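You operate a simulated robot arm through the tools that you are given. There is no shell and no other tool.

You are at the controls of a simulated two-armed robot. One attempt, no reset.

TASK
Make a spin picture with teal paint in the yellow spinner.
Fine: lid wide, dab the disc on the plate, stick back in its pot, lid shut, turn the hand wheel till the paint has spread; leave the spare disc. Set down upright: what you pick out.

The check looks at the end state, three seconds after you hand in, the way a careful person would. Anything else that was tipped, shoved, dropped, spilled or broken makes it a failure. A push-on lid holds only when it is set on centred and level and pressed home; a screw cap is set on level and turned clockwise until tight.

THE ROBOT
Two 7-joint arms with fingered hands on one trunk that stands fixed in place. Base frame: the origin is at the foot of the trunk, x ahead of it, y to its left, z up. Readings come in m, rad, newtons and seconds.
The left shoulder is at [0.055, 0.158, 1.143], the right one opposite. With the tool pointing down near the work surface each hand reaches from about 0.36 to 0.82 m from the base axis, measured 20 degrees to its own side. Payload 4 kg a hand.
The tool frame of a hand sits at the grasp point between the pads (the TCP): z along the fingers, y along the line on which they close. The tips reach 0.03 m beyond it. Largest opening 0.104 m; the body of the gripper starts 0.035 m behind the TCP. The gripper is a hand of 4 fingers: y runs from the thumb to the fingers, the wrist lies at [-0.015, -0.104, -0.178] in the tool frame, and closing takes about 1.5 s.
Orientation is that of the tool frame in the base frame, as a unit quaternion [w, x, y, z]. With the fingers straight down and the wrist toward the robot, the tool's x, y and z point along [0, 1, 0], [1, 0, 0] and [0, 0, -1] of the base frame.

THE INTERFACE
- The arms move only by the tool send_rows. It takes "left_moves", "right_moves" or both (then of equal length, played together; a hand with none holds still); each is a list of rows, each a list of 7 numbers: the turn, a rotation vector about the tool's x, y, z in rad, then the shift along the tool's x, y, z in m, then the finger opening in m, from 0 to 0.104. In form: [[rx, ry, rz, x, y, z, fingers], ...]. A call has 1 to 20 rows; each row shifts and turns the commanded pose from where the row before left it, along the tool's axes as they then stand. Each row takes 0.2 s and may step no farther than 0.05 m and 0.15 rad from the row before; otherwise, or with a gripper value out of range, the whole call is refused. Where a pose cannot be reached the arm comes as near as it can. A force on the tool above 70 N (or 10 N above the force at the start of the call, whichever is more), or a blocked arm, ends the call early, and 0.2 s more pass. The fingers move at their own pace (about 0.045 m/s each) and stop on an object; they squeeze with about 27 N. The grip force told is the motor's: it shows also when the fingers shut on nothing. Time passes only in rows, and 0.2 s behind the last, so rows that do not move let the fingers close. The reply holds the time, the measured pose of the TCP, the force on the tool along the base axes, the opening and the grip force, in the units named above and with some noise, with the torque about the TCP (base axes, N m) and any sound that the robot's microphone picked up.
- Cameras (640 x 400 px; columns grow to the right, rows downward): "scene" is now at [0.1293, -0.0325, 1.3137]; the picture's right is [-0.36, -0.93, 0.00], its down [-0.55, 0.21, -0.81] and it looks along [0.75, -0.30, -0.59] (base axes); focal length 234 px, centre (320, 200). "left" rides on the left gripper at [-0.061, -0.092, -0.13] in its tool frame; the picture's right is [-0.81, -0.27, 0.52], its down [0.53, -0.71, 0.46] and it looks along [0.24, 0.65, 0.72] (tool axes); focal length 275 px, centre (320, 200). "right" rides on the right gripper at [0.061, -0.092, -0.131] in its tool frame; the picture's right is [-0.81, 0.28, -0.52], its down [-0.53, -0.71, 0.45] and it looks along [-0.24, 0.64, 0.72] (tool axes); focal length 275 px, centre (320, 200). There is no depth. A picture from a camera that has moved, and an enlarged one, comes with that camera's place and axes in the base frame and with its lens.
- capture(camera): a new picture of that camera. It takes no simulated time.
- raise_lower(by): slides the trunk up (or, below 0, down) by that many m; the arms and the scene camera ride with it, the base frame stays. It gives what a move gives, with no picture.
- hand_shape(shape, hand): the hand has 4 fingers and takes this shape, open, in about a second: jaw (thumb against the fingers, like two jaws); tri (thumb and two fingers); tip (a fingertip pinch); poke (one finger out to press); point (the index stretched); flat (the hand flat); cup (the hand cupped); fist (a fist). The gripper value then closes the fingers along that shape, each until it touches; the sizes above hold for jaw. It gives what a move gives, with no picture.
- pan_tilt(pan, tilt): turns the head with the scene camera to pan (to the left, within 1.396 rad either way) and tilt (down, from -0.506 to 1.204), counted from straight ahead of the robot. It gives what a move gives.
- inspect(camera, box): a new picture of the part [left, top, right, bottom] of that camera's present view, enlarged. It takes no simulated time.
- job_done(): hands the job in; it is judged then, once.

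Places have to be worked out from the pictures, the camera data and where the tool is seen. Open the grippers and draw the arms clear of the work before you hand the job in, unless the task says otherwise.

The tools are called after "Request:" by a JSON object that holds its "api" and its "payload". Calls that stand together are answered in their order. send_rows: Moves the arms, as the interface text tells. Its arguments: {"type":"object","properties":{"left_moves":{"type":"array"},"right_moves":{"type":"array"}},"required":[]} The other tools are called the same way: raise_lower (by) slides the trunk up or down; hand_shape (shape, hand) gives the hand a shape; pan_tilt (pan, tilt) turns the head that bears the scene camera; capture (camera) takes a picture; inspect (camera, box) takes an enlarged picture of a part of a camera's view; job_done () hands the job in.

At the start:

```text
clock: 0.0
left_eef_pos: [0.6156, 0.052, 1.1708]
left_tool_rot: [-0.001, 0.706, 0.708, 0.0]
left_ft_force: [-0.7, 0.6, -0.6]
left_moment: [0.01, -0.04, 0.0]
left_gripper_width: 0.1036
left_grasp_force: 0.1
left_shape: jaw
right_eef_pos: [0.3965, -0.3639, 1.1609]
right_tool_rot: [0.0, 0.707, 0.708, -0.002]
right_ft_force: [0.0, -0.6, -1.1]
right_moment: [-0.04, 0.03, 0.01]
right_gripper_width: 0.1038
right_grasp_force: 0.0
right_shape: jaw
trunk travel left (down, up): [-0.35, 0.157]
head pan, tilt: [-0.374, 0.62]
```

scene: 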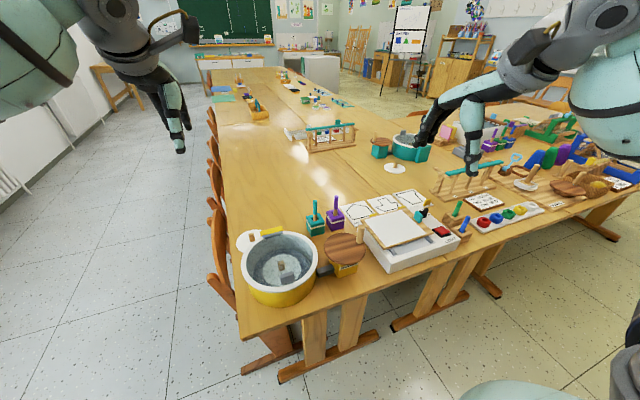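
right: 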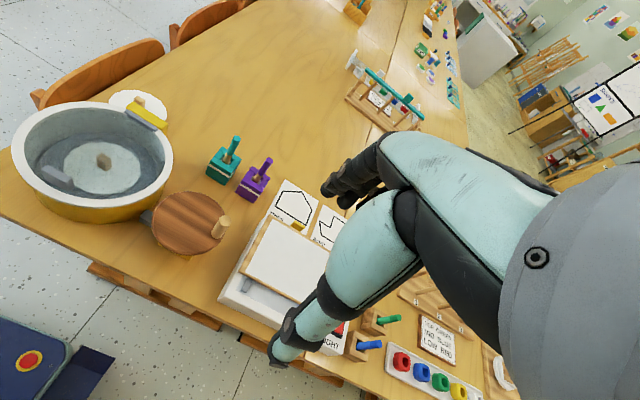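
left: 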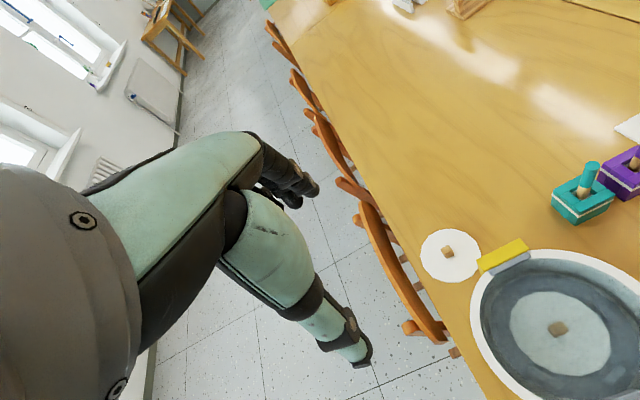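

I begin by looking more closely at the yellow spinner, the pots and the hand wheel in the scene picture.

Request:
{"api": "inspect", "payload": {"camera": "scene", "box": [220, 190, 380, 310]}}

Request:
{"api": "inspect", "payload": {"camera": "right", "box": [0, 70, 320, 270]}}

Request:
{"api": "inspect", "payload": {"camera": "left", "box": [400, 130, 640, 400]}}

Request:
{"api": "inspect", "payload": {"camera": "scene", "box": [340, 100, 640, 300]}}

```text
3.33 times, centred on (300, 250) of scene
camera zoom: at [0.1293, -0.0325, 1.3137], right [-0.36, -0.93, 0.0], down [-0.55, 0.21, -0.81], along [0.75, -0.3, -0.59], focal length 779 px, centre (387, 33)
```

zoom: 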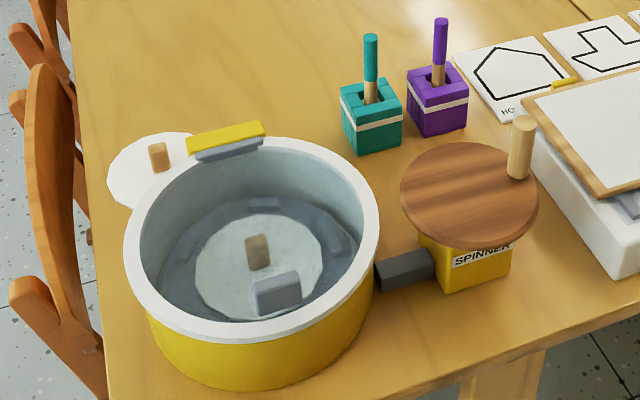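

```text
2.00 times, centred on (160, 170) of right
camera zoom: at [0.3049, -0.3019, 1.2909], right [0.28, -0.81, 0.52], down [-0.71, -0.54, -0.45], along [0.64, -0.24, -0.73], focal length 551 px, centre (640, 260)
```

zoom: 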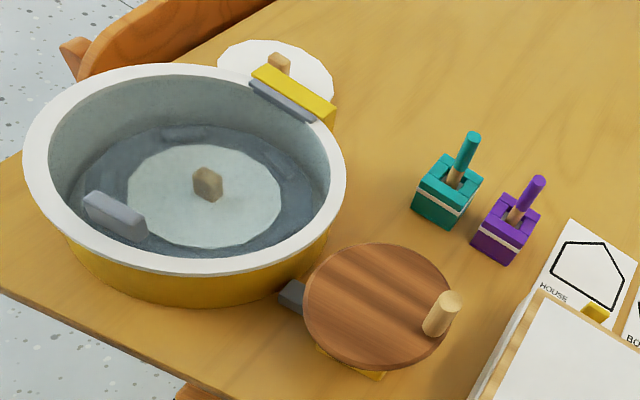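

```text
1.48 times, centred on (520, 265) of left
camera zoom: at [0.5251, -0.0098, 1.3007], right [-0.27, -0.81, -0.52], down [-0.71, 0.53, -0.45], along [0.64, 0.25, -0.73], focal length 408 px, centre (24, 104)
```

zoom: 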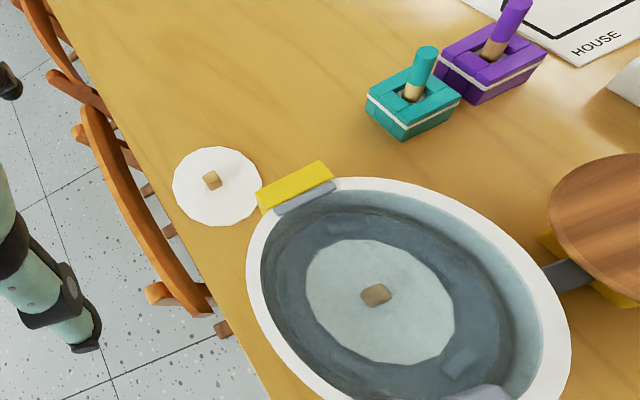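

```text
2.00 times, centred on (490, 200) of scene
camera zoom: at [0.1293, -0.0325, 1.3137], right [-0.36, -0.93, 0.0], down [-0.55, 0.21, -0.81], along [0.75, -0.3, -0.59], focal length 467 px, centre (-20, 200)
```

zoom: 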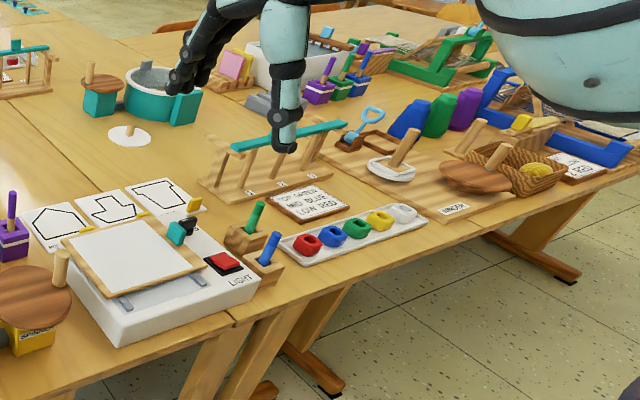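

The spinner is at the near-left table corner, with its clear lid hinged on the far side and a grey tab on the near side. Next I turn the head onto it for a closer, better-centred view.

Request:
{"api": "pan_tilt", "payload": {"pan": -0.3, "tilt": 0.95}}

Request:
{"api": "inspect", "payload": {"camera": "scene", "box": [240, 100, 400, 200]}}

Request:
{"api": "capture", "payload": {"camera": "scene"}}

```text
clock: 0.8
left_eef_pos: [0.6002, 0.0527, 1.1787]
left_tool_rot: [0.005, 0.707, 0.708, 0.004]
left_ft_force: [0.2, 0.9, 0.0]
left_moment: [-0.02, -0.02, 0.02]
left_gripper_width: 0.1041
left_grasp_force: 0.1
left_shape: jaw
right_eef_pos: [0.3819, -0.3622, 1.1662]
right_tool_rot: [0.005, 0.706, 0.708, 0.003]
right_ft_force: [0.6, -0.4, -0.3]
right_moment: [-0.01, -0.02, -0.01]
right_gripper_width: 0.104
right_grasp_force: 0.0
right_shape: jaw
trunk travel left (down, up): [-0.35, 0.157]
head pan, tilt: [-0.3, 0.949]
```

```text
4.00 times, centred on (320, 150) of scene
camera zoom: at [0.1154, -0.0218, 1.2875], right [-0.3, -0.96, 0.0], down [-0.78, 0.24, -0.57], along [0.55, -0.17, -0.82], focal length 934 px, centre (320, 400)
```

zoom: 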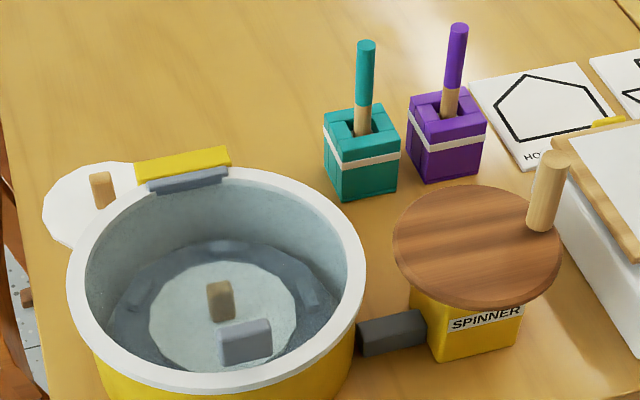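

```text
taken
camera scene: at [0.1154, -0.0218, 1.2875], right [-0.3, -0.96, 0.0], down [-0.78, 0.24, -0.57], along [0.55, -0.17, -0.82], focal length 234 px, centre (320, 200)
```

scene: 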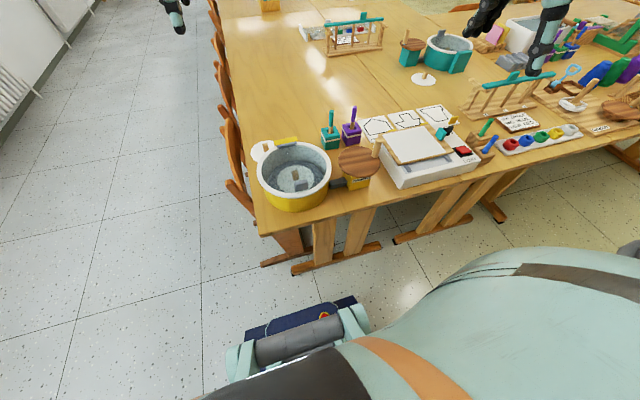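

The arms settled a little. I take the right camera's view again, with close-ups of the spinner, pots and wheel, to triangulate against the scene view.

Request:
{"api": "capture", "payload": {"camera": "right"}}

Request:
{"api": "inspect", "payload": {"camera": "right", "box": [0, 80, 192, 200]}}

Request:
{"api": "inspect", "payload": {"camera": "right", "box": [130, 110, 290, 210]}}

Request:
{"api": "inspect", "payload": {"camera": "left", "box": [460, 130, 640, 260]}}

Request:
{"api": "inspect", "payload": {"camera": "scene", "box": [240, 130, 352, 200]}}

Request:
{"api": "inspect", "payload": {"camera": "scene", "box": [310, 95, 422, 165]}}

```text
taken
camera right: at [0.2884, -0.3005, 1.2956], right [0.27, -0.81, 0.52], down [-0.71, -0.54, -0.46], along [0.65, -0.25, -0.72], focal length 275 px, centre (320, 200)
```

right: 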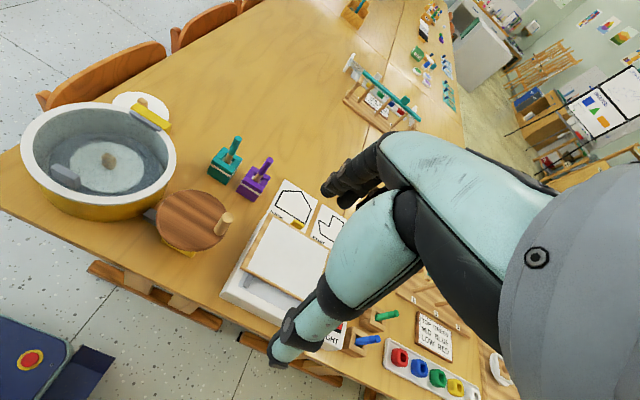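

```text
3.33 times, centred on (96, 140) of right
camera zoom: at [0.2884, -0.3005, 1.2956], right [0.27, -0.81, 0.52], down [-0.71, -0.54, -0.46], along [0.65, -0.25, -0.72], focal length 918 px, centre (1067, 400)
```

zoom: 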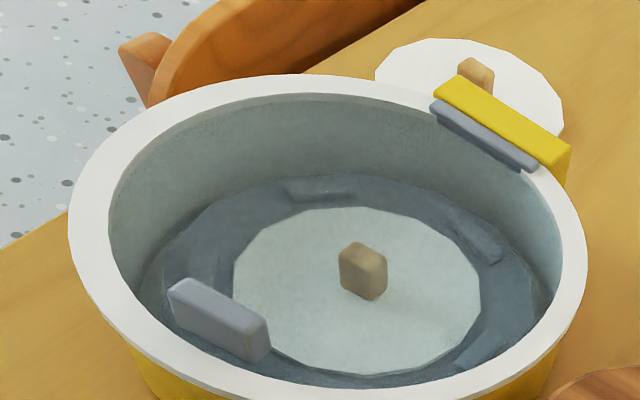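

```text
4.00 times, centred on (210, 160) of right
camera zoom: at [0.2884, -0.3005, 1.2956], right [0.27, -0.81, 0.52], down [-0.71, -0.54, -0.46], along [0.65, -0.25, -0.72], focal length 1101 px, centre (760, 360)
```

zoom: 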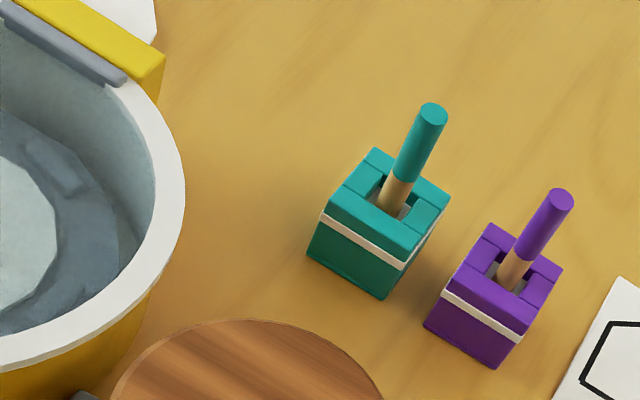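

```text
3.08 times, centred on (550, 195) of left
camera zoom: at [0.5079, -0.0096, 1.3077], right [-0.27, -0.81, -0.52], down [-0.71, 0.53, -0.46], along [0.65, 0.25, -0.72], focal length 847 px, centre (-388, 215)
```

zoom: 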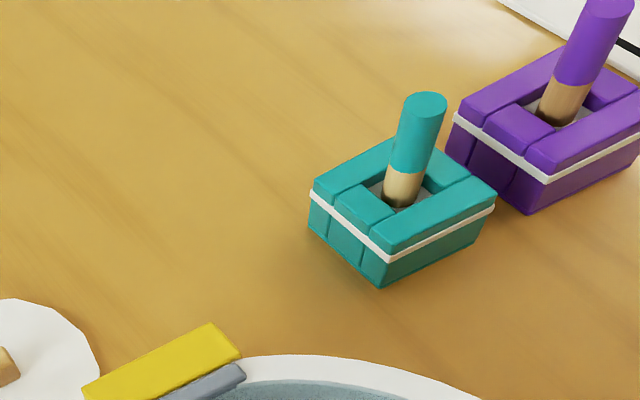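

```text
5.71 times, centred on (296, 165) of scene
camera zoom: at [0.1154, -0.0218, 1.2875], right [-0.3, -0.96, 0.0], down [-0.78, 0.24, -0.57], along [0.55, -0.17, -0.82], focal length 1335 px, centre (457, 400)
```

zoom: 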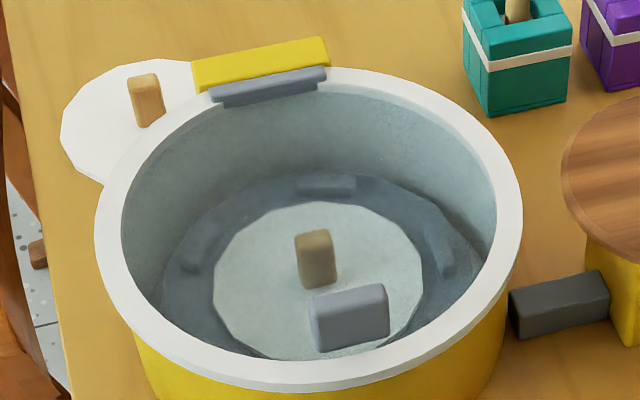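

```text
5.71 times, centred on (366, 130) of scene
camera zoom: at [0.1154, -0.0218, 1.2875], right [-0.3, -0.96, 0.0], down [-0.78, 0.24, -0.57], along [0.55, -0.17, -0.82], focal length 1335 px, centre (57, 600)
```

zoom: 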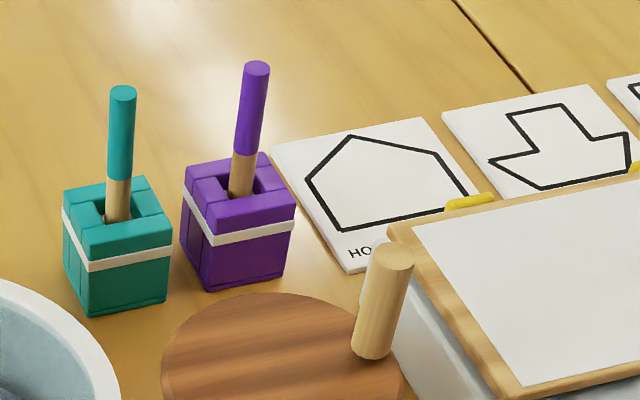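

From triangulation I put the lid tab at about [0.474, -0.085, 0.85], the hinge at x≈0.63 along y, the tub centre at [0.545, -0.083], the teal stick top at [0.694, -0.237, 0.868], and the peg top at [0.515, -0.30, 0.89]. I turn the left hand so it closes along base y, so the tab can pivot between its pads, and see whether the arm can take that pose.

Request:
{"api": "send_rows", "payload": {"left_moves": [[0, 0, 0.15, 0, 0, 0, 0.104], [0, 0, 0.15, 0, 0, 0, 0.104], [0, 0, 0.15, 0, 0, 0, 0.104], [0, 0, 0.15, 0, 0, 0, 0.104], [0, 0, 0.15, 0, 0, 0, 0.104], [0, 0, 0.15, 0, 0, 0, 0.104], [0, 0, 0.15, 0, 0, 0, 0.104], [0, 0, 0.15, 0, 0, 0, 0.104], [0, 0, 0.15, 0, 0, 0, 0.104], [0, 0, 0.15, 0, 0, 0, 0.104], [0, 0, 0.07, 0, 0, 0, 0.104], [0, 0, 0, 0, 0, 0, 0.104]]}}

```text
clock: 3.4
left_eef_pos: [0.6035, 0.0524, 1.1794]
left_tool_rot: [0.0, 1.0, 0.001, 0.006]
left_ft_force: [-0.2, -0.8, 0.0]
left_moment: [-0.01, 0.02, -0.01]
left_gripper_width: 0.1038
left_grasp_force: 0.0
left_shape: jaw
right_eef_pos: [0.383, -0.3617, 1.1658]
right_tool_rot: [0.005, 0.707, 0.707, 0.002]
right_ft_force: [-0.8, -0.2, -0.2]
right_moment: [-0.03, 0.03, 0.02]
right_gripper_width: 0.1039
right_grasp_force: 0.1
right_shape: jaw
trunk travel left (down, up): [-0.35, 0.157]
head pan, tilt: [-0.3, 0.949]
```

The left hand took the turn cleanly. Now I bring it above the lid tab at z≈1.0 and look.

Request:
{"api": "send_rows", "payload": {"left_moves": [[0, 0, 0, -0.0217, 0.0229, 0.0299, 0.07], [0, 0, 0, -0.0217, 0.0229, 0.0299, 0.07], [0, 0, 0, -0.0217, 0.0229, 0.0299, 0.07], [0, 0, 0, -0.0217, 0.0229, 0.0299, 0.07], [0, 0, 0, -0.0217, 0.0229, 0.0299, 0.07], [0, 0, 0, -0.0217, 0.0229, 0.0299, 0.07], [0, 0, 0, 0, 0, 0, 0.07], [0, 0, 0, 0, 0, 0, 0.07]]}}

Request:
{"api": "capture", "payload": {"camera": "scene"}}

Request:
{"api": "capture", "payload": {"camera": "left"}}

Request:
{"api": "capture", "payload": {"camera": "right"}}

```text
clock: 5.2
left_eef_pos: [0.4744, -0.0865, 0.9987]
left_tool_rot: [0.0, 1.0, 0.001, 0.007]
left_ft_force: [-0.5, -0.1, -0.2]
left_moment: [0.03, -0.04, 0.0]
left_gripper_width: 0.0701
left_grasp_force: 0.0
left_shape: jaw
right_eef_pos: [0.3825, -0.3615, 1.1655]
right_tool_rot: [0.004, 0.707, 0.707, 0.002]
right_ft_force: [-1.1, -0.7, 0.1]
right_moment: [-0.03, 0.02, -0.01]
right_gripper_width: 0.1039
right_grasp_force: 0.0
right_shape: jaw
trunk travel left (down, up): [-0.35, 0.157]
head pan, tilt: [-0.3, 0.949]
```

```text
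taken
camera scene: at [0.1165, -0.0221, 1.2873], right [-0.3, -0.96, 0.0], down [-0.78, 0.24, -0.57], along [0.55, -0.17, -0.82], focal length 234 px, centre (320, 200)
```

scene: 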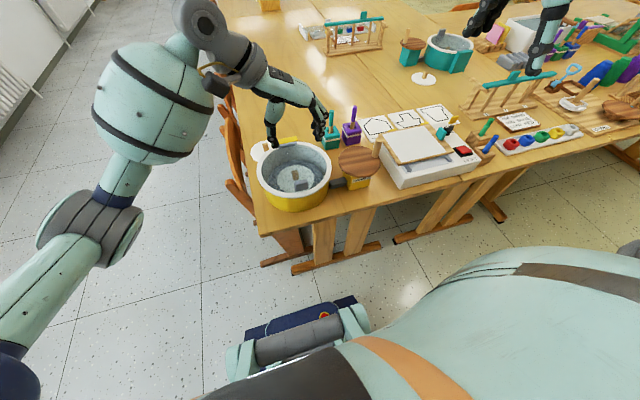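

```text
taken
camera left: at [0.4129, 0.005, 1.1278], right [-0.81, 0.27, -0.53], down [0.54, 0.72, -0.45], along [0.25, -0.64, -0.72], focal length 275 px, centre (320, 200)
```

left: 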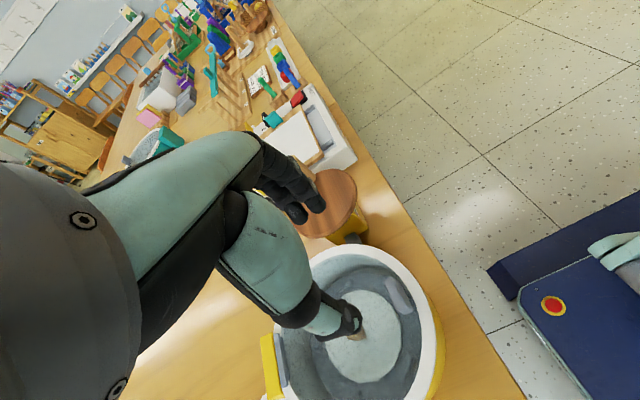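

```text
taken
camera right: at [0.2898, -0.3008, 1.2952], right [0.27, -0.81, 0.52], down [-0.71, -0.54, -0.46], along [0.65, -0.24, -0.72], focal length 275 px, centre (320, 200)
```

right: 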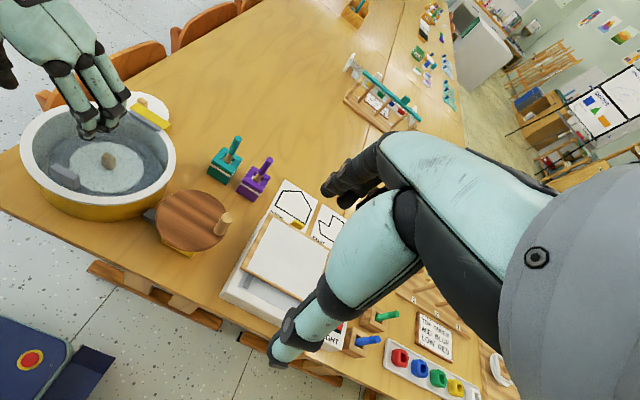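

The hand is above the spinner. I zoom in on its fingers to see how they sit relative to the tab.

Request:
{"api": "inspect", "payload": {"camera": "scene", "box": [240, 80, 368, 220]}}

Request:
{"api": "inspect", "payload": {"camera": "right", "box": [0, 0, 200, 220]}}

Request:
{"api": "inspect", "payload": {"camera": "left", "box": [220, 140, 460, 400]}}

```text
2.86 times, centred on (304, 150) of scene
camera zoom: at [0.1165, -0.0221, 1.2873], right [-0.3, -0.96, 0.0], down [-0.78, 0.24, -0.57], along [0.55, -0.17, -0.82], focal length 667 px, centre (366, 343)
```

zoom: 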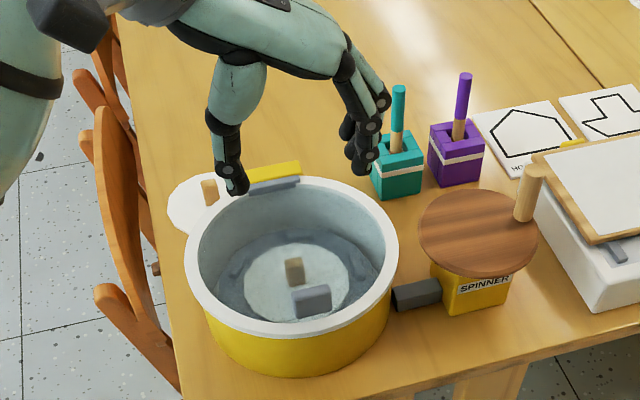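

```text
1.82 times, centred on (100, 110) of right
camera zoom: at [0.2898, -0.3008, 1.2952], right [0.27, -0.81, 0.52], down [-0.71, -0.54, -0.46], along [0.65, -0.24, -0.72], focal length 500 px, centre (720, 364)
```

zoom: 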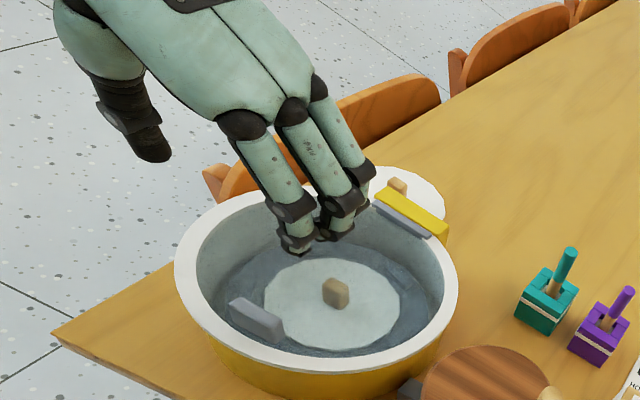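

```text
1.54 times, centred on (340, 270) of left
camera zoom: at [0.4129, 0.005, 1.1278], right [-0.81, 0.27, -0.53], down [0.54, 0.72, -0.45], along [0.25, -0.64, -0.72], focal length 424 px, centre (289, 92)
```

zoom: 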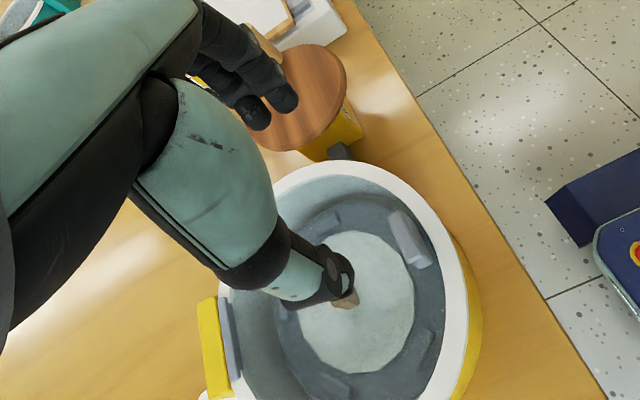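

The thumb tip is near y≈-0.05 and the index near y≈-0.12, both lined up in x with the tab (centre [0.475, -0.084], top 0.85, lid surface 0.82). I lower the hand so the tips straddle the tab just above the lid.

Request:
{"api": "send_rows", "payload": {"left_moves": [[0, 0, 0, 0.0003, -0.0012, 0.035, 0.07], [0, 0, 0, 0.0003, -0.0013, 0.035, 0.07], [0, 0, 0, 0, 0, 0.03, 0.07], [0, 0, 0, 0, 0, 0.022, 0.07], [0, 0, 0, 0, 0, 0.012, 0.07], [0, 0, 0, 0, 0, 0, 0.07]]}}

Request:
{"api": "inspect", "payload": {"camera": "scene", "box": [240, 80, 368, 220]}}

Request:
{"api": "inspect", "payload": {"camera": "right", "box": [0, 60, 160, 220]}}

Request:
{"api": "capture", "payload": {"camera": "left"}}

```text
clock: 6.6
left_eef_pos: [0.4783, -0.0835, 0.864]
left_tool_rot: [-0.001, 1.0, 0.001, 0.007]
left_ft_force: [0.0, 0.5, -0.3]
left_moment: [0.01, 0.0, 0.05]
left_gripper_width: 0.0704
left_grasp_force: 0.0
left_shape: jaw
right_eef_pos: [0.3832, -0.363, 1.1653]
right_tool_rot: [0.005, 0.706, 0.708, 0.002]
right_ft_force: [0.2, -0.1, 0.4]
right_moment: [0.01, 0.02, -0.01]
right_gripper_width: 0.1038
right_grasp_force: 0.0
right_shape: jaw
trunk travel left (down, up): [-0.35, 0.157]
head pan, tilt: [-0.3, 0.949]
```

```text
2.86 times, centred on (304, 150) of scene
camera zoom: at [0.1166, -0.0219, 1.2873], right [-0.3, -0.96, 0.0], down [-0.78, 0.24, -0.57], along [0.55, -0.17, -0.82], focal length 667 px, centre (366, 343)
```

zoom: 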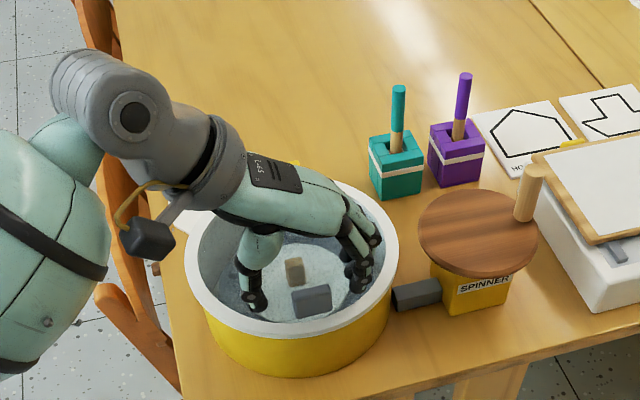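

```text
2.50 times, centred on (80, 140) of right
camera zoom: at [0.2899, -0.3006, 1.2952], right [0.27, -0.81, 0.52], down [-0.71, -0.54, -0.46], along [0.65, -0.24, -0.72], focal length 688 px, centre (920, 350)
```

zoom: 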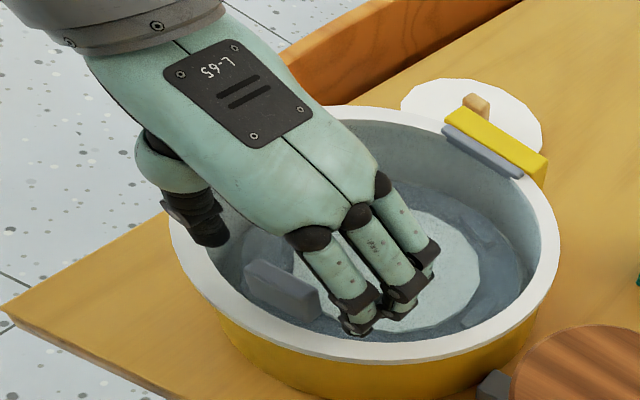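

```text
taken
camera left: at [0.4164, 0.0076, 0.9936], right [-0.81, 0.27, -0.53], down [0.54, 0.72, -0.45], along [0.25, -0.64, -0.72], focal length 275 px, centre (320, 200)
```

left: 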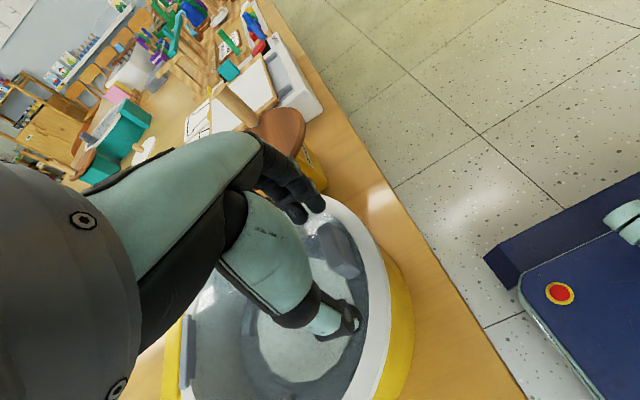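

The index lines up with the tab, but the thumb is slightly too far forward (x≈0.483). I shift 6 mm back and 4 mm down, then close on the tab's ends.

Request:
{"api": "send_rows", "payload": {"left_moves": [[0, 0, 0, -0.006, 0.001, 0.002, 0.07], [0, 0, 0, 0, 0, 0.003, 0.07], [0, 0, 0, 0, 0, 0, 0.045], [0, 0, 0, 0, 0, 0, 0.035], [0, 0, 0, 0, 0, 0, 0.025], [0, 0, 0, 0, 0, 0, 0.015], [0, 0, 0, 0, 0, 0, 0.01], [0, 0, 0, 0, 0, 0, 0.01]]}}

Request:
{"api": "inspect", "payload": {"camera": "scene", "box": [240, 120, 352, 210]}}

Request:
{"api": "inspect", "payload": {"camera": "right", "box": [0, 80, 160, 220]}}

```text
clock: 8.4
left_eef_pos: [0.4702, -0.0849, 0.8588]
left_tool_rot: [0.0, 1.0, 0.001, 0.004]
left_ft_force: [-1.4, 4.1, -0.2]
left_moment: [0.03, 0.05, 0.02]
left_gripper_width: 0.0277
left_grasp_force: 27.0
left_shape: jaw
right_eef_pos: [0.3826, -0.3618, 1.1663]
right_tool_rot: [0.004, 0.706, 0.708, 0.002]
right_ft_force: [1.2, -0.5, 0.2]
right_moment: [0.04, -0.03, -0.03]
right_gripper_width: 0.1039
right_grasp_force: 0.0
right_shape: jaw
trunk travel left (down, up): [-0.35, 0.157]
head pan, tilt: [-0.3, 0.949]
```

```text
4.44 times, centred on (296, 165) of scene
camera zoom: at [0.1164, -0.0214, 1.2873], right [-0.3, -0.96, 0.0], down [-0.78, 0.24, -0.57], along [0.55, -0.17, -0.82], focal length 1038 px, centre (427, 356)
```

zoom: 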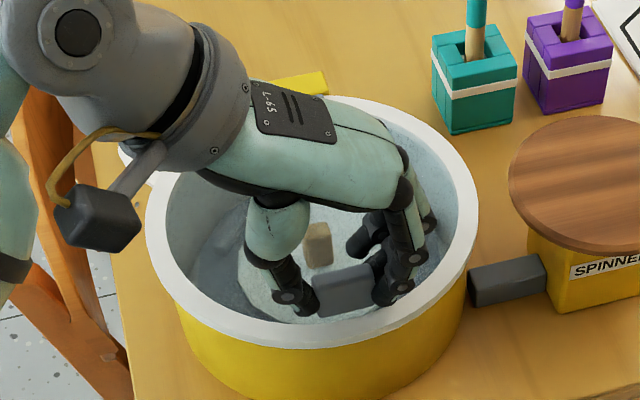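

```text
2.86 times, centred on (80, 150) of right
camera zoom: at [0.2898, -0.3001, 1.2953], right [0.27, -0.81, 0.52], down [-0.71, -0.54, -0.46], along [0.65, -0.25, -0.72], focal length 786 px, centre (1006, 343)
```

zoom: 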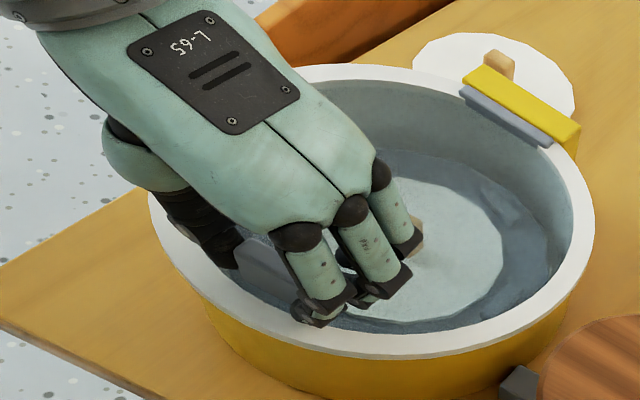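

The tab is held (27.7 mm, 27 N) between thumb and index. I lift along the hinge arc for a first ~10° and read the force.

Request:
{"api": "send_rows", "payload": {"left_moves": [[0, 0, 0, 0.0019, 0, -0.0137, 0.01], [0, 0, 0, 0.0031, 0, -0.0134, 0.01], [0, 0, 0, 0, 0, 0, 0.01]]}}

Request:
{"api": "inspect", "payload": {"camera": "scene", "box": [240, 120, 352, 210]}}

Request:
{"api": "inspect", "payload": {"camera": "right", "box": [0, 80, 160, 220]}}

```text
clock: 9.2
left_eef_pos: [0.4768, -0.0843, 0.8855]
left_tool_rot: [0.0, 1.0, 0.001, 0.006]
left_ft_force: [-6.0, 5.5, 0.8]
left_moment: [0.04, 0.2, 0.02]
left_gripper_width: 0.0264
left_grasp_force: 26.9
left_shape: jaw
right_eef_pos: [0.3825, -0.3633, 1.1655]
right_tool_rot: [0.005, 0.706, 0.708, 0.002]
right_ft_force: [0.3, 0.0, -0.1]
right_moment: [0.02, 0.01, -0.04]
right_gripper_width: 0.1042
right_grasp_force: 0.0
right_shape: jaw
trunk travel left (down, up): [-0.35, 0.157]
head pan, tilt: [-0.3, 0.949]
```

```text
4.44 times, centred on (296, 165) of scene
camera zoom: at [0.1156, -0.0212, 1.2874], right [-0.3, -0.96, 0.0], down [-0.78, 0.24, -0.57], along [0.55, -0.17, -0.82], focal length 1038 px, centre (427, 356)
```

zoom: 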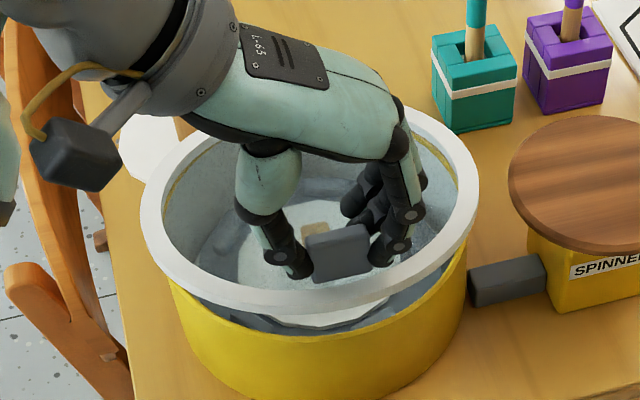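

```text
2.86 times, centred on (80, 150) of right
camera zoom: at [0.2891, -0.3, 1.2955], right [0.27, -0.81, 0.52], down [-0.71, -0.54, -0.46], along [0.65, -0.25, -0.72], focal length 786 px, centre (1006, 343)
```

zoom: 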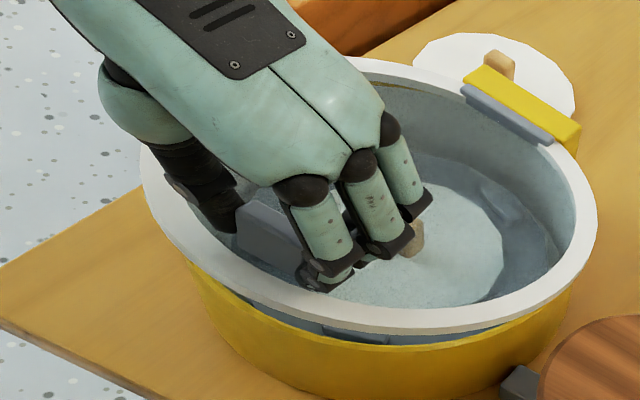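

The white ring belongs to the lid and it lifts freely, with only a small radial force (-6 N in x), so the hinge seems a few mm farther out than I assumed. I continue the arc with a slightly larger radius.

Request:
{"api": "send_rows", "payload": {"left_moves": [[0, 0, 0, 0.0035, 0, -0.014, 0.01], [0, 0, 0, 0.0048, 0, -0.0133, 0.01], [0, 0, 0, 0.0063, 0, -0.0129, 0.01], [0, 0, 0, 0.0074, 0, -0.0124, 0.01], [0, 0, 0, 0, 0, 0, 0.01]]}}

Request:
{"api": "inspect", "payload": {"camera": "scene", "box": [240, 100, 368, 210]}}

Request:
{"api": "inspect", "payload": {"camera": "right", "box": [0, 40, 180, 220]}}

```text
clock: 10.4
left_eef_pos: [0.4977, -0.0832, 0.9375]
left_tool_rot: [0.0, 1.0, 0.003, 0.006]
left_ft_force: [1.8, 5.2, -4.6]
left_moment: [0.07, 0.25, 0.12]
left_gripper_width: 0.0259
left_grasp_force: 26.7
left_shape: jaw
right_eef_pos: [0.3838, -0.3608, 1.1666]
right_tool_rot: [0.005, 0.707, 0.708, 0.001]
right_ft_force: [-1.0, -0.3, 0.7]
right_moment: [-0.02, -0.01, 0.02]
right_gripper_width: 0.1044
right_grasp_force: 0.1
right_shape: jaw
trunk travel left (down, up): [-0.35, 0.157]
head pan, tilt: [-0.3, 0.949]
```

```text
3.64 times, centred on (304, 155) of scene
camera zoom: at [0.1174, -0.0214, 1.2872], right [-0.3, -0.96, 0.0], down [-0.79, 0.24, -0.57], along [0.54, -0.17, -0.82], focal length 849 px, centre (378, 364)
```

zoom: 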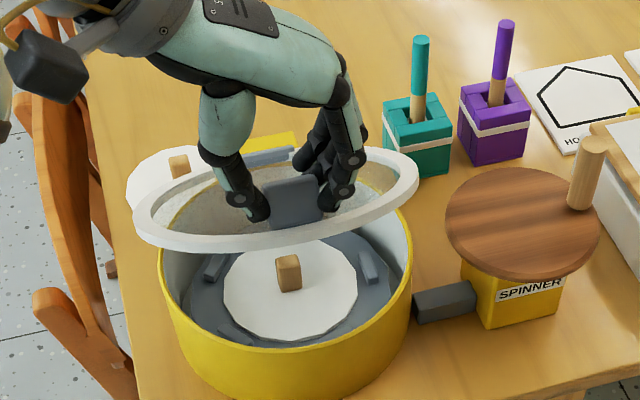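

```text
2.22 times, centred on (90, 130) of right
camera zoom: at [0.2906, -0.3001, 1.2951], right [0.27, -0.81, 0.52], down [-0.71, -0.54, -0.46], along [0.65, -0.25, -0.72], focal length 612 px, centre (831, 356)
```

zoom: 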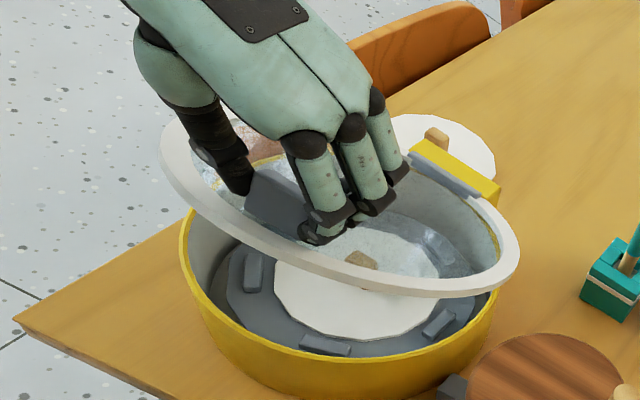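

The lid is about 30° up and tracking well with low forces. I continue the arc to about 60°.

Request:
{"api": "send_rows", "payload": {"left_moves": [[0, 0, 0, 0.0085, 0, -0.0116, 0.01], [0, 0, 0, 0.0095, 0, -0.0109, 0.01], [0, 0, 0, 0.0103, 0, -0.01, 0.01], [0, 0, 0, 0.0112, 0, -0.0091, 0.01], [0, 0, 0, 0.012, 0, -0.0081, 0.01], [0, 0, 0, 0.0126, 0, -0.0069, 0.01], [0, 0, 0, 0, 0, 0, 0.01]]}}

Request:
{"api": "inspect", "payload": {"camera": "scene", "box": [240, 60, 368, 200]}}

Request:
{"api": "inspect", "payload": {"camera": "right", "box": [0, 0, 200, 220]}}

```text
clock: 12.0
left_eef_pos: [0.5593, -0.0823, 0.9959]
left_tool_rot: [0.001, 1.0, 0.002, 0.007]
left_ft_force: [-7.0, 10.2, 5.1]
left_moment: [0.48, 0.54, 0.0]
left_gripper_width: 0.0272
left_grasp_force: 27.1
left_shape: jaw
right_eef_pos: [0.3818, -0.3607, 1.167]
right_tool_rot: [0.005, 0.707, 0.707, 0.002]
right_ft_force: [0.2, -0.3, 0.8]
right_moment: [0.01, 0.01, -0.03]
right_gripper_width: 0.104
right_grasp_force: 0.1
right_shape: jaw
trunk travel left (down, up): [-0.35, 0.157]
head pan, tilt: [-0.3, 0.949]
```

```text
2.86 times, centred on (304, 130) of scene
camera zoom: at [0.1149, -0.0204, 1.2875], right [-0.3, -0.96, 0.0], down [-0.78, 0.24, -0.57], along [0.55, -0.17, -0.82], focal length 667 px, centre (366, 400)
```

zoom: 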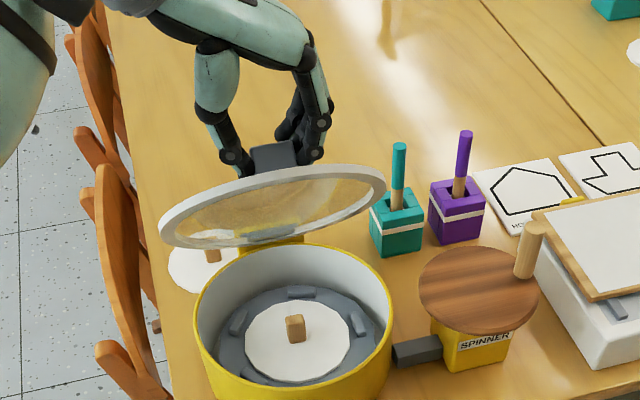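

```text
1.82 times, centred on (100, 110) of right
camera zoom: at [0.2884, -0.2991, 1.296], right [0.27, -0.81, 0.52], down [-0.71, -0.54, -0.46], along [0.65, -0.25, -0.72], focal length 500 px, centre (720, 364)
```

zoom: 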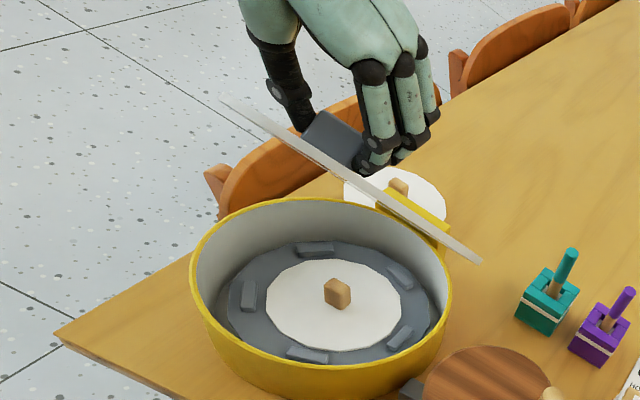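

The lid is near 60°, the tub is fully visible inside, and forces are moderate (10 N sideways). I continue to about 80°, easing outward 1.5 mm and sideways 3 mm to relieve the load.

Request:
{"api": "send_rows", "payload": {"left_moves": [[0, 0, 0, 0.0126, -0.001, -0.0073, 0.01], [0, 0, 0, 0.0138, -0.001, -0.0047, 0.01], [0, 0, 0, 0.0141, -0.001, -0.0036, 0.01], [0, 0, 0, 0.0143, 0, -0.0022, 0.01], [0, 0, 0, 0, 0, 0, 0.01]]}}

Request:
{"api": "inspect", "payload": {"camera": "scene", "box": [240, 40, 368, 180]}}

Request:
{"api": "inspect", "payload": {"camera": "right", "box": [0, 0, 200, 220]}}

```text
clock: 13.2
left_eef_pos: [0.6147, -0.0814, 1.0161]
left_tool_rot: [-0.001, 1.0, 0.002, 0.006]
left_ft_force: [-3.4, 4.5, 5.7]
left_moment: [0.35, 0.42, 0.05]
left_gripper_width: 0.0281
left_grasp_force: 27.0
left_shape: jaw
right_eef_pos: [0.382, -0.3612, 1.1666]
right_tool_rot: [0.005, 0.706, 0.708, 0.002]
right_ft_force: [0.4, 0.1, 0.4]
right_moment: [0.0, -0.01, 0.0]
right_gripper_width: 0.104
right_grasp_force: 0.1
right_shape: jaw
trunk travel left (down, up): [-0.35, 0.157]
head pan, tilt: [-0.3, 0.949]
```

```text
2.86 times, centred on (304, 110) of scene
camera zoom: at [0.1152, -0.0213, 1.2874], right [-0.3, -0.96, 0.0], down [-0.78, 0.24, -0.57], along [0.55, -0.17, -0.82], focal length 667 px, centre (366, 457)
```

zoom: 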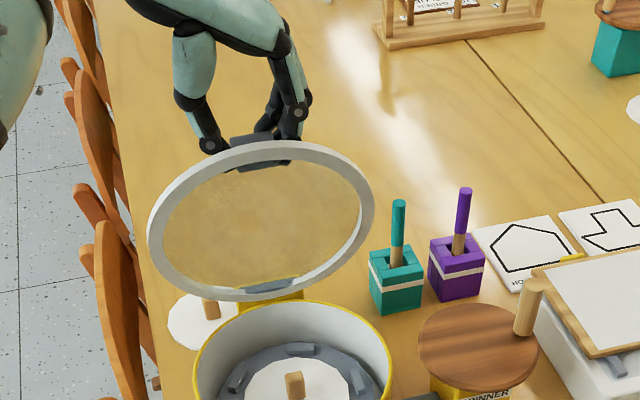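

```text
1.82 times, centred on (100, 110) of right
camera zoom: at [0.2885, -0.3, 1.2957], right [0.27, -0.81, 0.52], down [-0.71, -0.54, -0.46], along [0.65, -0.25, -0.72], focal length 500 px, centre (720, 364)
```

zoom: 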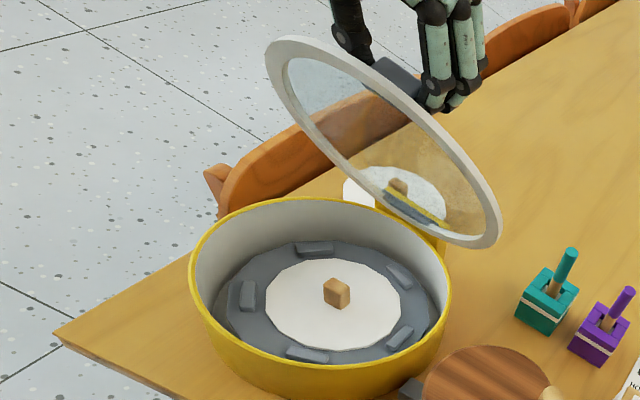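

The lid stands at about 80° with light forces. I bring it to about 90° and plan to keep holding it there with the left hand while the right hand works.

Request:
{"api": "send_rows", "payload": {"left_moves": [[0, 0, 0, 0.0095, 0, -0.0008, 0.01], [0, 0, 0, 0.0095, 0, -0.0003, 0.01], [0, 0, 0, 0, 0, 0, 0.01], [0, 0, 0, 0, 0, 0, 0.01]]}}

Request:
{"api": "capture", "payload": {"camera": "scene"}}

Request:
{"api": "inspect", "payload": {"camera": "scene", "box": [240, 40, 400, 200]}}

Request:
{"api": "inspect", "payload": {"camera": "right", "box": [0, 0, 280, 220]}}

```text
clock: 14.2
left_eef_pos: [0.6331, -0.0822, 1.0179]
left_tool_rot: [0.001, 1.0, 0.002, 0.008]
left_ft_force: [-3.2, 3.9, 16.7]
left_moment: [0.26, 0.45, -0.06]
left_gripper_width: 0.0287
left_grasp_force: 26.5
left_shape: jaw
right_eef_pos: [0.3813, -0.362, 1.1665]
right_tool_rot: [0.006, 0.706, 0.708, 0.004]
right_ft_force: [-0.9, -1.0, -0.6]
right_moment: [0.0, -0.02, -0.02]
right_gripper_width: 0.1041
right_grasp_force: 0.0
right_shape: jaw
trunk travel left (down, up): [-0.35, 0.157]
head pan, tilt: [-0.3, 0.949]
```

```text
taken
camera scene: at [0.1137, -0.0211, 1.2876], right [-0.3, -0.96, 0.0], down [-0.78, 0.24, -0.57], along [0.55, -0.17, -0.82], focal length 234 px, centre (320, 200)
```

scene: 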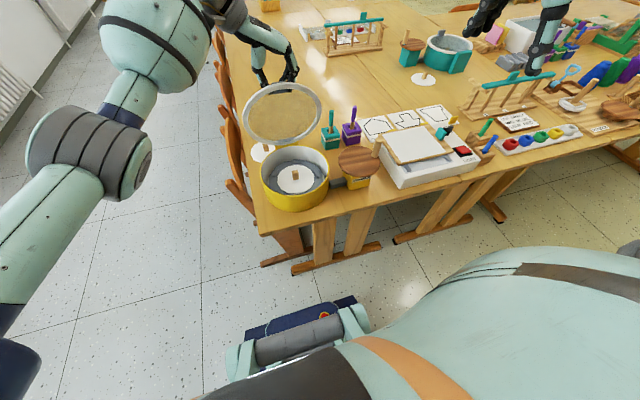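

```text
2.50 times, centred on (320, 120) of scene
camera zoom: at [0.1137, -0.0211, 1.2876], right [-0.3, -0.96, 0.0], down [-0.78, 0.24, -0.57], along [0.55, -0.17, -0.82], focal length 584 px, centre (320, 400)
```

zoom: 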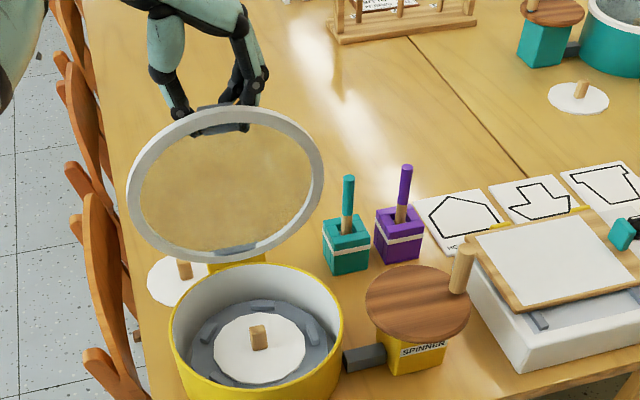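

```text
1.82 times, centred on (140, 110) of right
camera zoom: at [0.2872, -0.2999, 1.2961], right [0.27, -0.81, 0.52], down [-0.71, -0.54, -0.46], along [0.65, -0.25, -0.72], focal length 500 px, centre (647, 364)
```

zoom: 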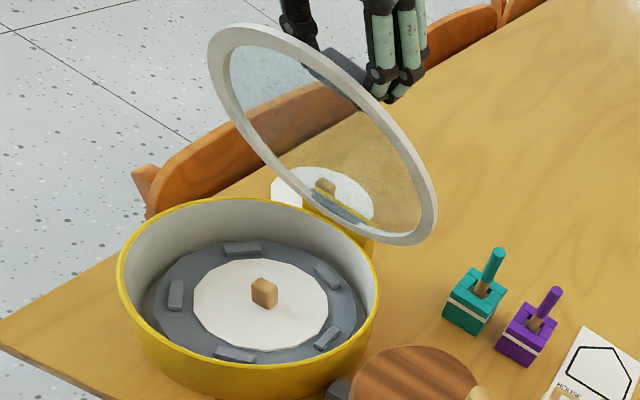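

The lid is essentially vertical. The tool presses down with about 17 N, so I raise the left hand 3 mm to relieve it.

Request:
{"api": "send_rows", "payload": {"left_moves": [[0, 0, 0, 0, 0, -0.003, 0.01], [0, 0, 0, 0, 0, 0, 0.01], [0, 0, 0, 0, 0, 0, 0.01]]}}

```text
clock: 15.0
left_eef_pos: [0.6345, -0.0825, 1.0181]
left_tool_rot: [-0.001, 1.0, 0.003, 0.006]
left_ft_force: [-3.0, 0.1, 7.3]
left_moment: [0.14, 0.4, -0.01]
left_gripper_width: 0.0289
left_grasp_force: 27.4
left_shape: jaw
right_eef_pos: [0.3819, -0.3616, 1.1674]
right_tool_rot: [0.005, 0.706, 0.708, 0.002]
right_ft_force: [-0.9, 0.0, -0.8]
right_moment: [-0.04, 0.01, 0.02]
right_gripper_width: 0.104
right_grasp_force: 0.1
right_shape: jaw
trunk travel left (down, up): [-0.35, 0.157]
head pan, tilt: [-0.3, 0.949]
```

Force is down to 7 N and the left hand holds the lid. Now I yaw the right hand 30° so its wrist stays right, away from the lid and the purple stick, and carry it above the teal stick at z≈1.0.

Request:
{"api": "send_rows", "payload": {"right_moves": [[0, 0, -0.131, 0, 0, 0, 0.07], [0, 0, -0.131, 0, 0, 0, 0.07], [0, 0, -0.131, 0, 0, 0, 0.07], [0, 0, -0.131, 0, 0, 0, 0.07], [0, 0, 0, -0.0053, 0.0369, 0.0186, 0.07], [0, 0, 0, -0.0053, 0.0369, 0.0186, 0.07], [0, 0, 0, -0.0053, 0.0369, 0.0186, 0.07], [0, 0, 0, -0.0053, 0.0369, 0.0186, 0.07], [0, 0, 0, -0.0053, 0.0369, 0.0186, 0.07], [0, 0, 0, -0.0053, 0.0369, 0.0186, 0.07], [0, 0, 0, -0.0053, 0.0369, 0.0186, 0.07], [0, 0, 0, -0.0053, 0.0369, 0.0186, 0.07], [0, 0, 0, -0.0053, 0.0369, 0.0186, 0.07], [0, 0, 0, 0, 0, 0, 0.07]]}}

Request:
{"api": "capture", "payload": {"camera": "scene"}}

Request:
{"api": "inspect", "payload": {"camera": "scene", "box": [260, 40, 420, 180]}}

Request:
{"api": "capture", "payload": {"camera": "right"}}

Request:
{"api": "capture", "payload": {"camera": "left"}}

```text
clock: 18.0
left_eef_pos: [0.6347, -0.0813, 1.0179]
left_tool_rot: [0.0, 1.0, 0.001, 0.006]
left_ft_force: [-1.9, -0.1, 5.1]
left_moment: [0.12, 0.3, 0.02]
left_gripper_width: 0.0288
left_grasp_force: 26.7
left_shape: jaw
right_eef_pos: [0.6939, -0.2366, 1.004]
right_tool_rot: [0.007, 0.498, 0.867, 0.002]
right_ft_force: [-0.8, 0.0, -0.7]
right_moment: [0.02, -0.01, 0.03]
right_gripper_width: 0.0702
right_grasp_force: 0.1
right_shape: jaw
trunk travel left (down, up): [-0.35, 0.157]
head pan, tilt: [-0.3, 0.949]
```

```text
taken
camera scene: at [0.1152, -0.0223, 1.2874], right [-0.3, -0.96, 0.0], down [-0.78, 0.24, -0.57], along [0.55, -0.17, -0.82], focal length 234 px, centre (320, 200)
```

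scene: 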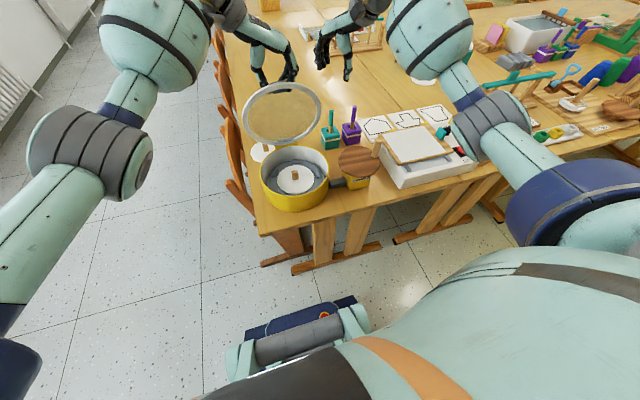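

```text
2.86 times, centred on (340, 110) of scene
camera zoom: at [0.1152, -0.0223, 1.2874], right [-0.3, -0.96, 0.0], down [-0.78, 0.24, -0.57], along [0.55, -0.17, -0.82], focal length 667 px, centre (263, 457)
```

zoom: 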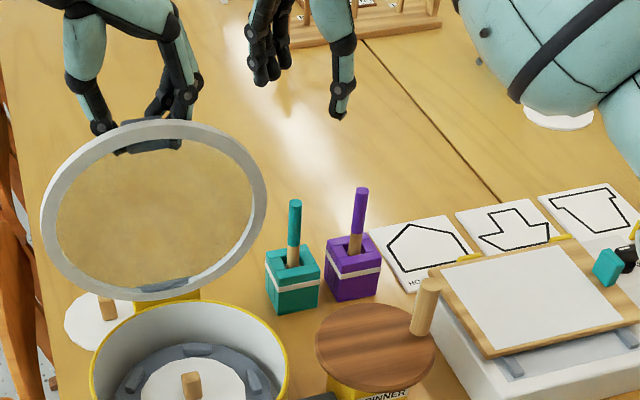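

```text
taken
camera right: at [0.5832, -0.2301, 1.1338], right [0.64, -0.56, 0.53], down [-0.34, -0.82, -0.46], along [0.69, 0.11, -0.72], focal length 275 px, centre (320, 200)
```

right: 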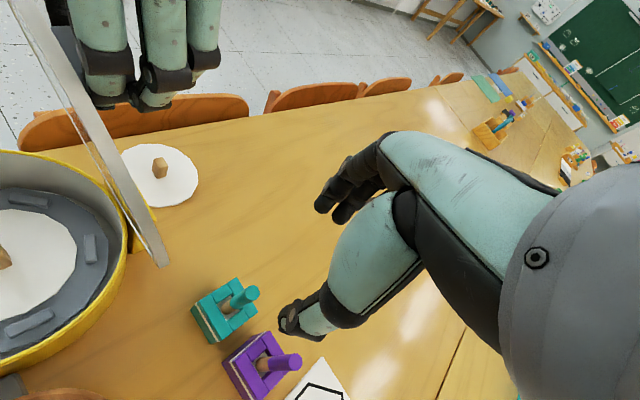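

```text
taken
camera left: at [0.5721, 0.009, 1.1476], right [-0.8, 0.27, -0.53], down [0.54, 0.72, -0.45], along [0.26, -0.64, -0.72], focal length 275 px, centre (320, 200)
```

left: 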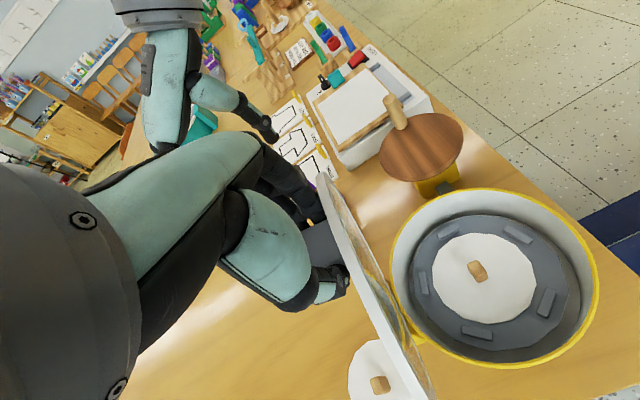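

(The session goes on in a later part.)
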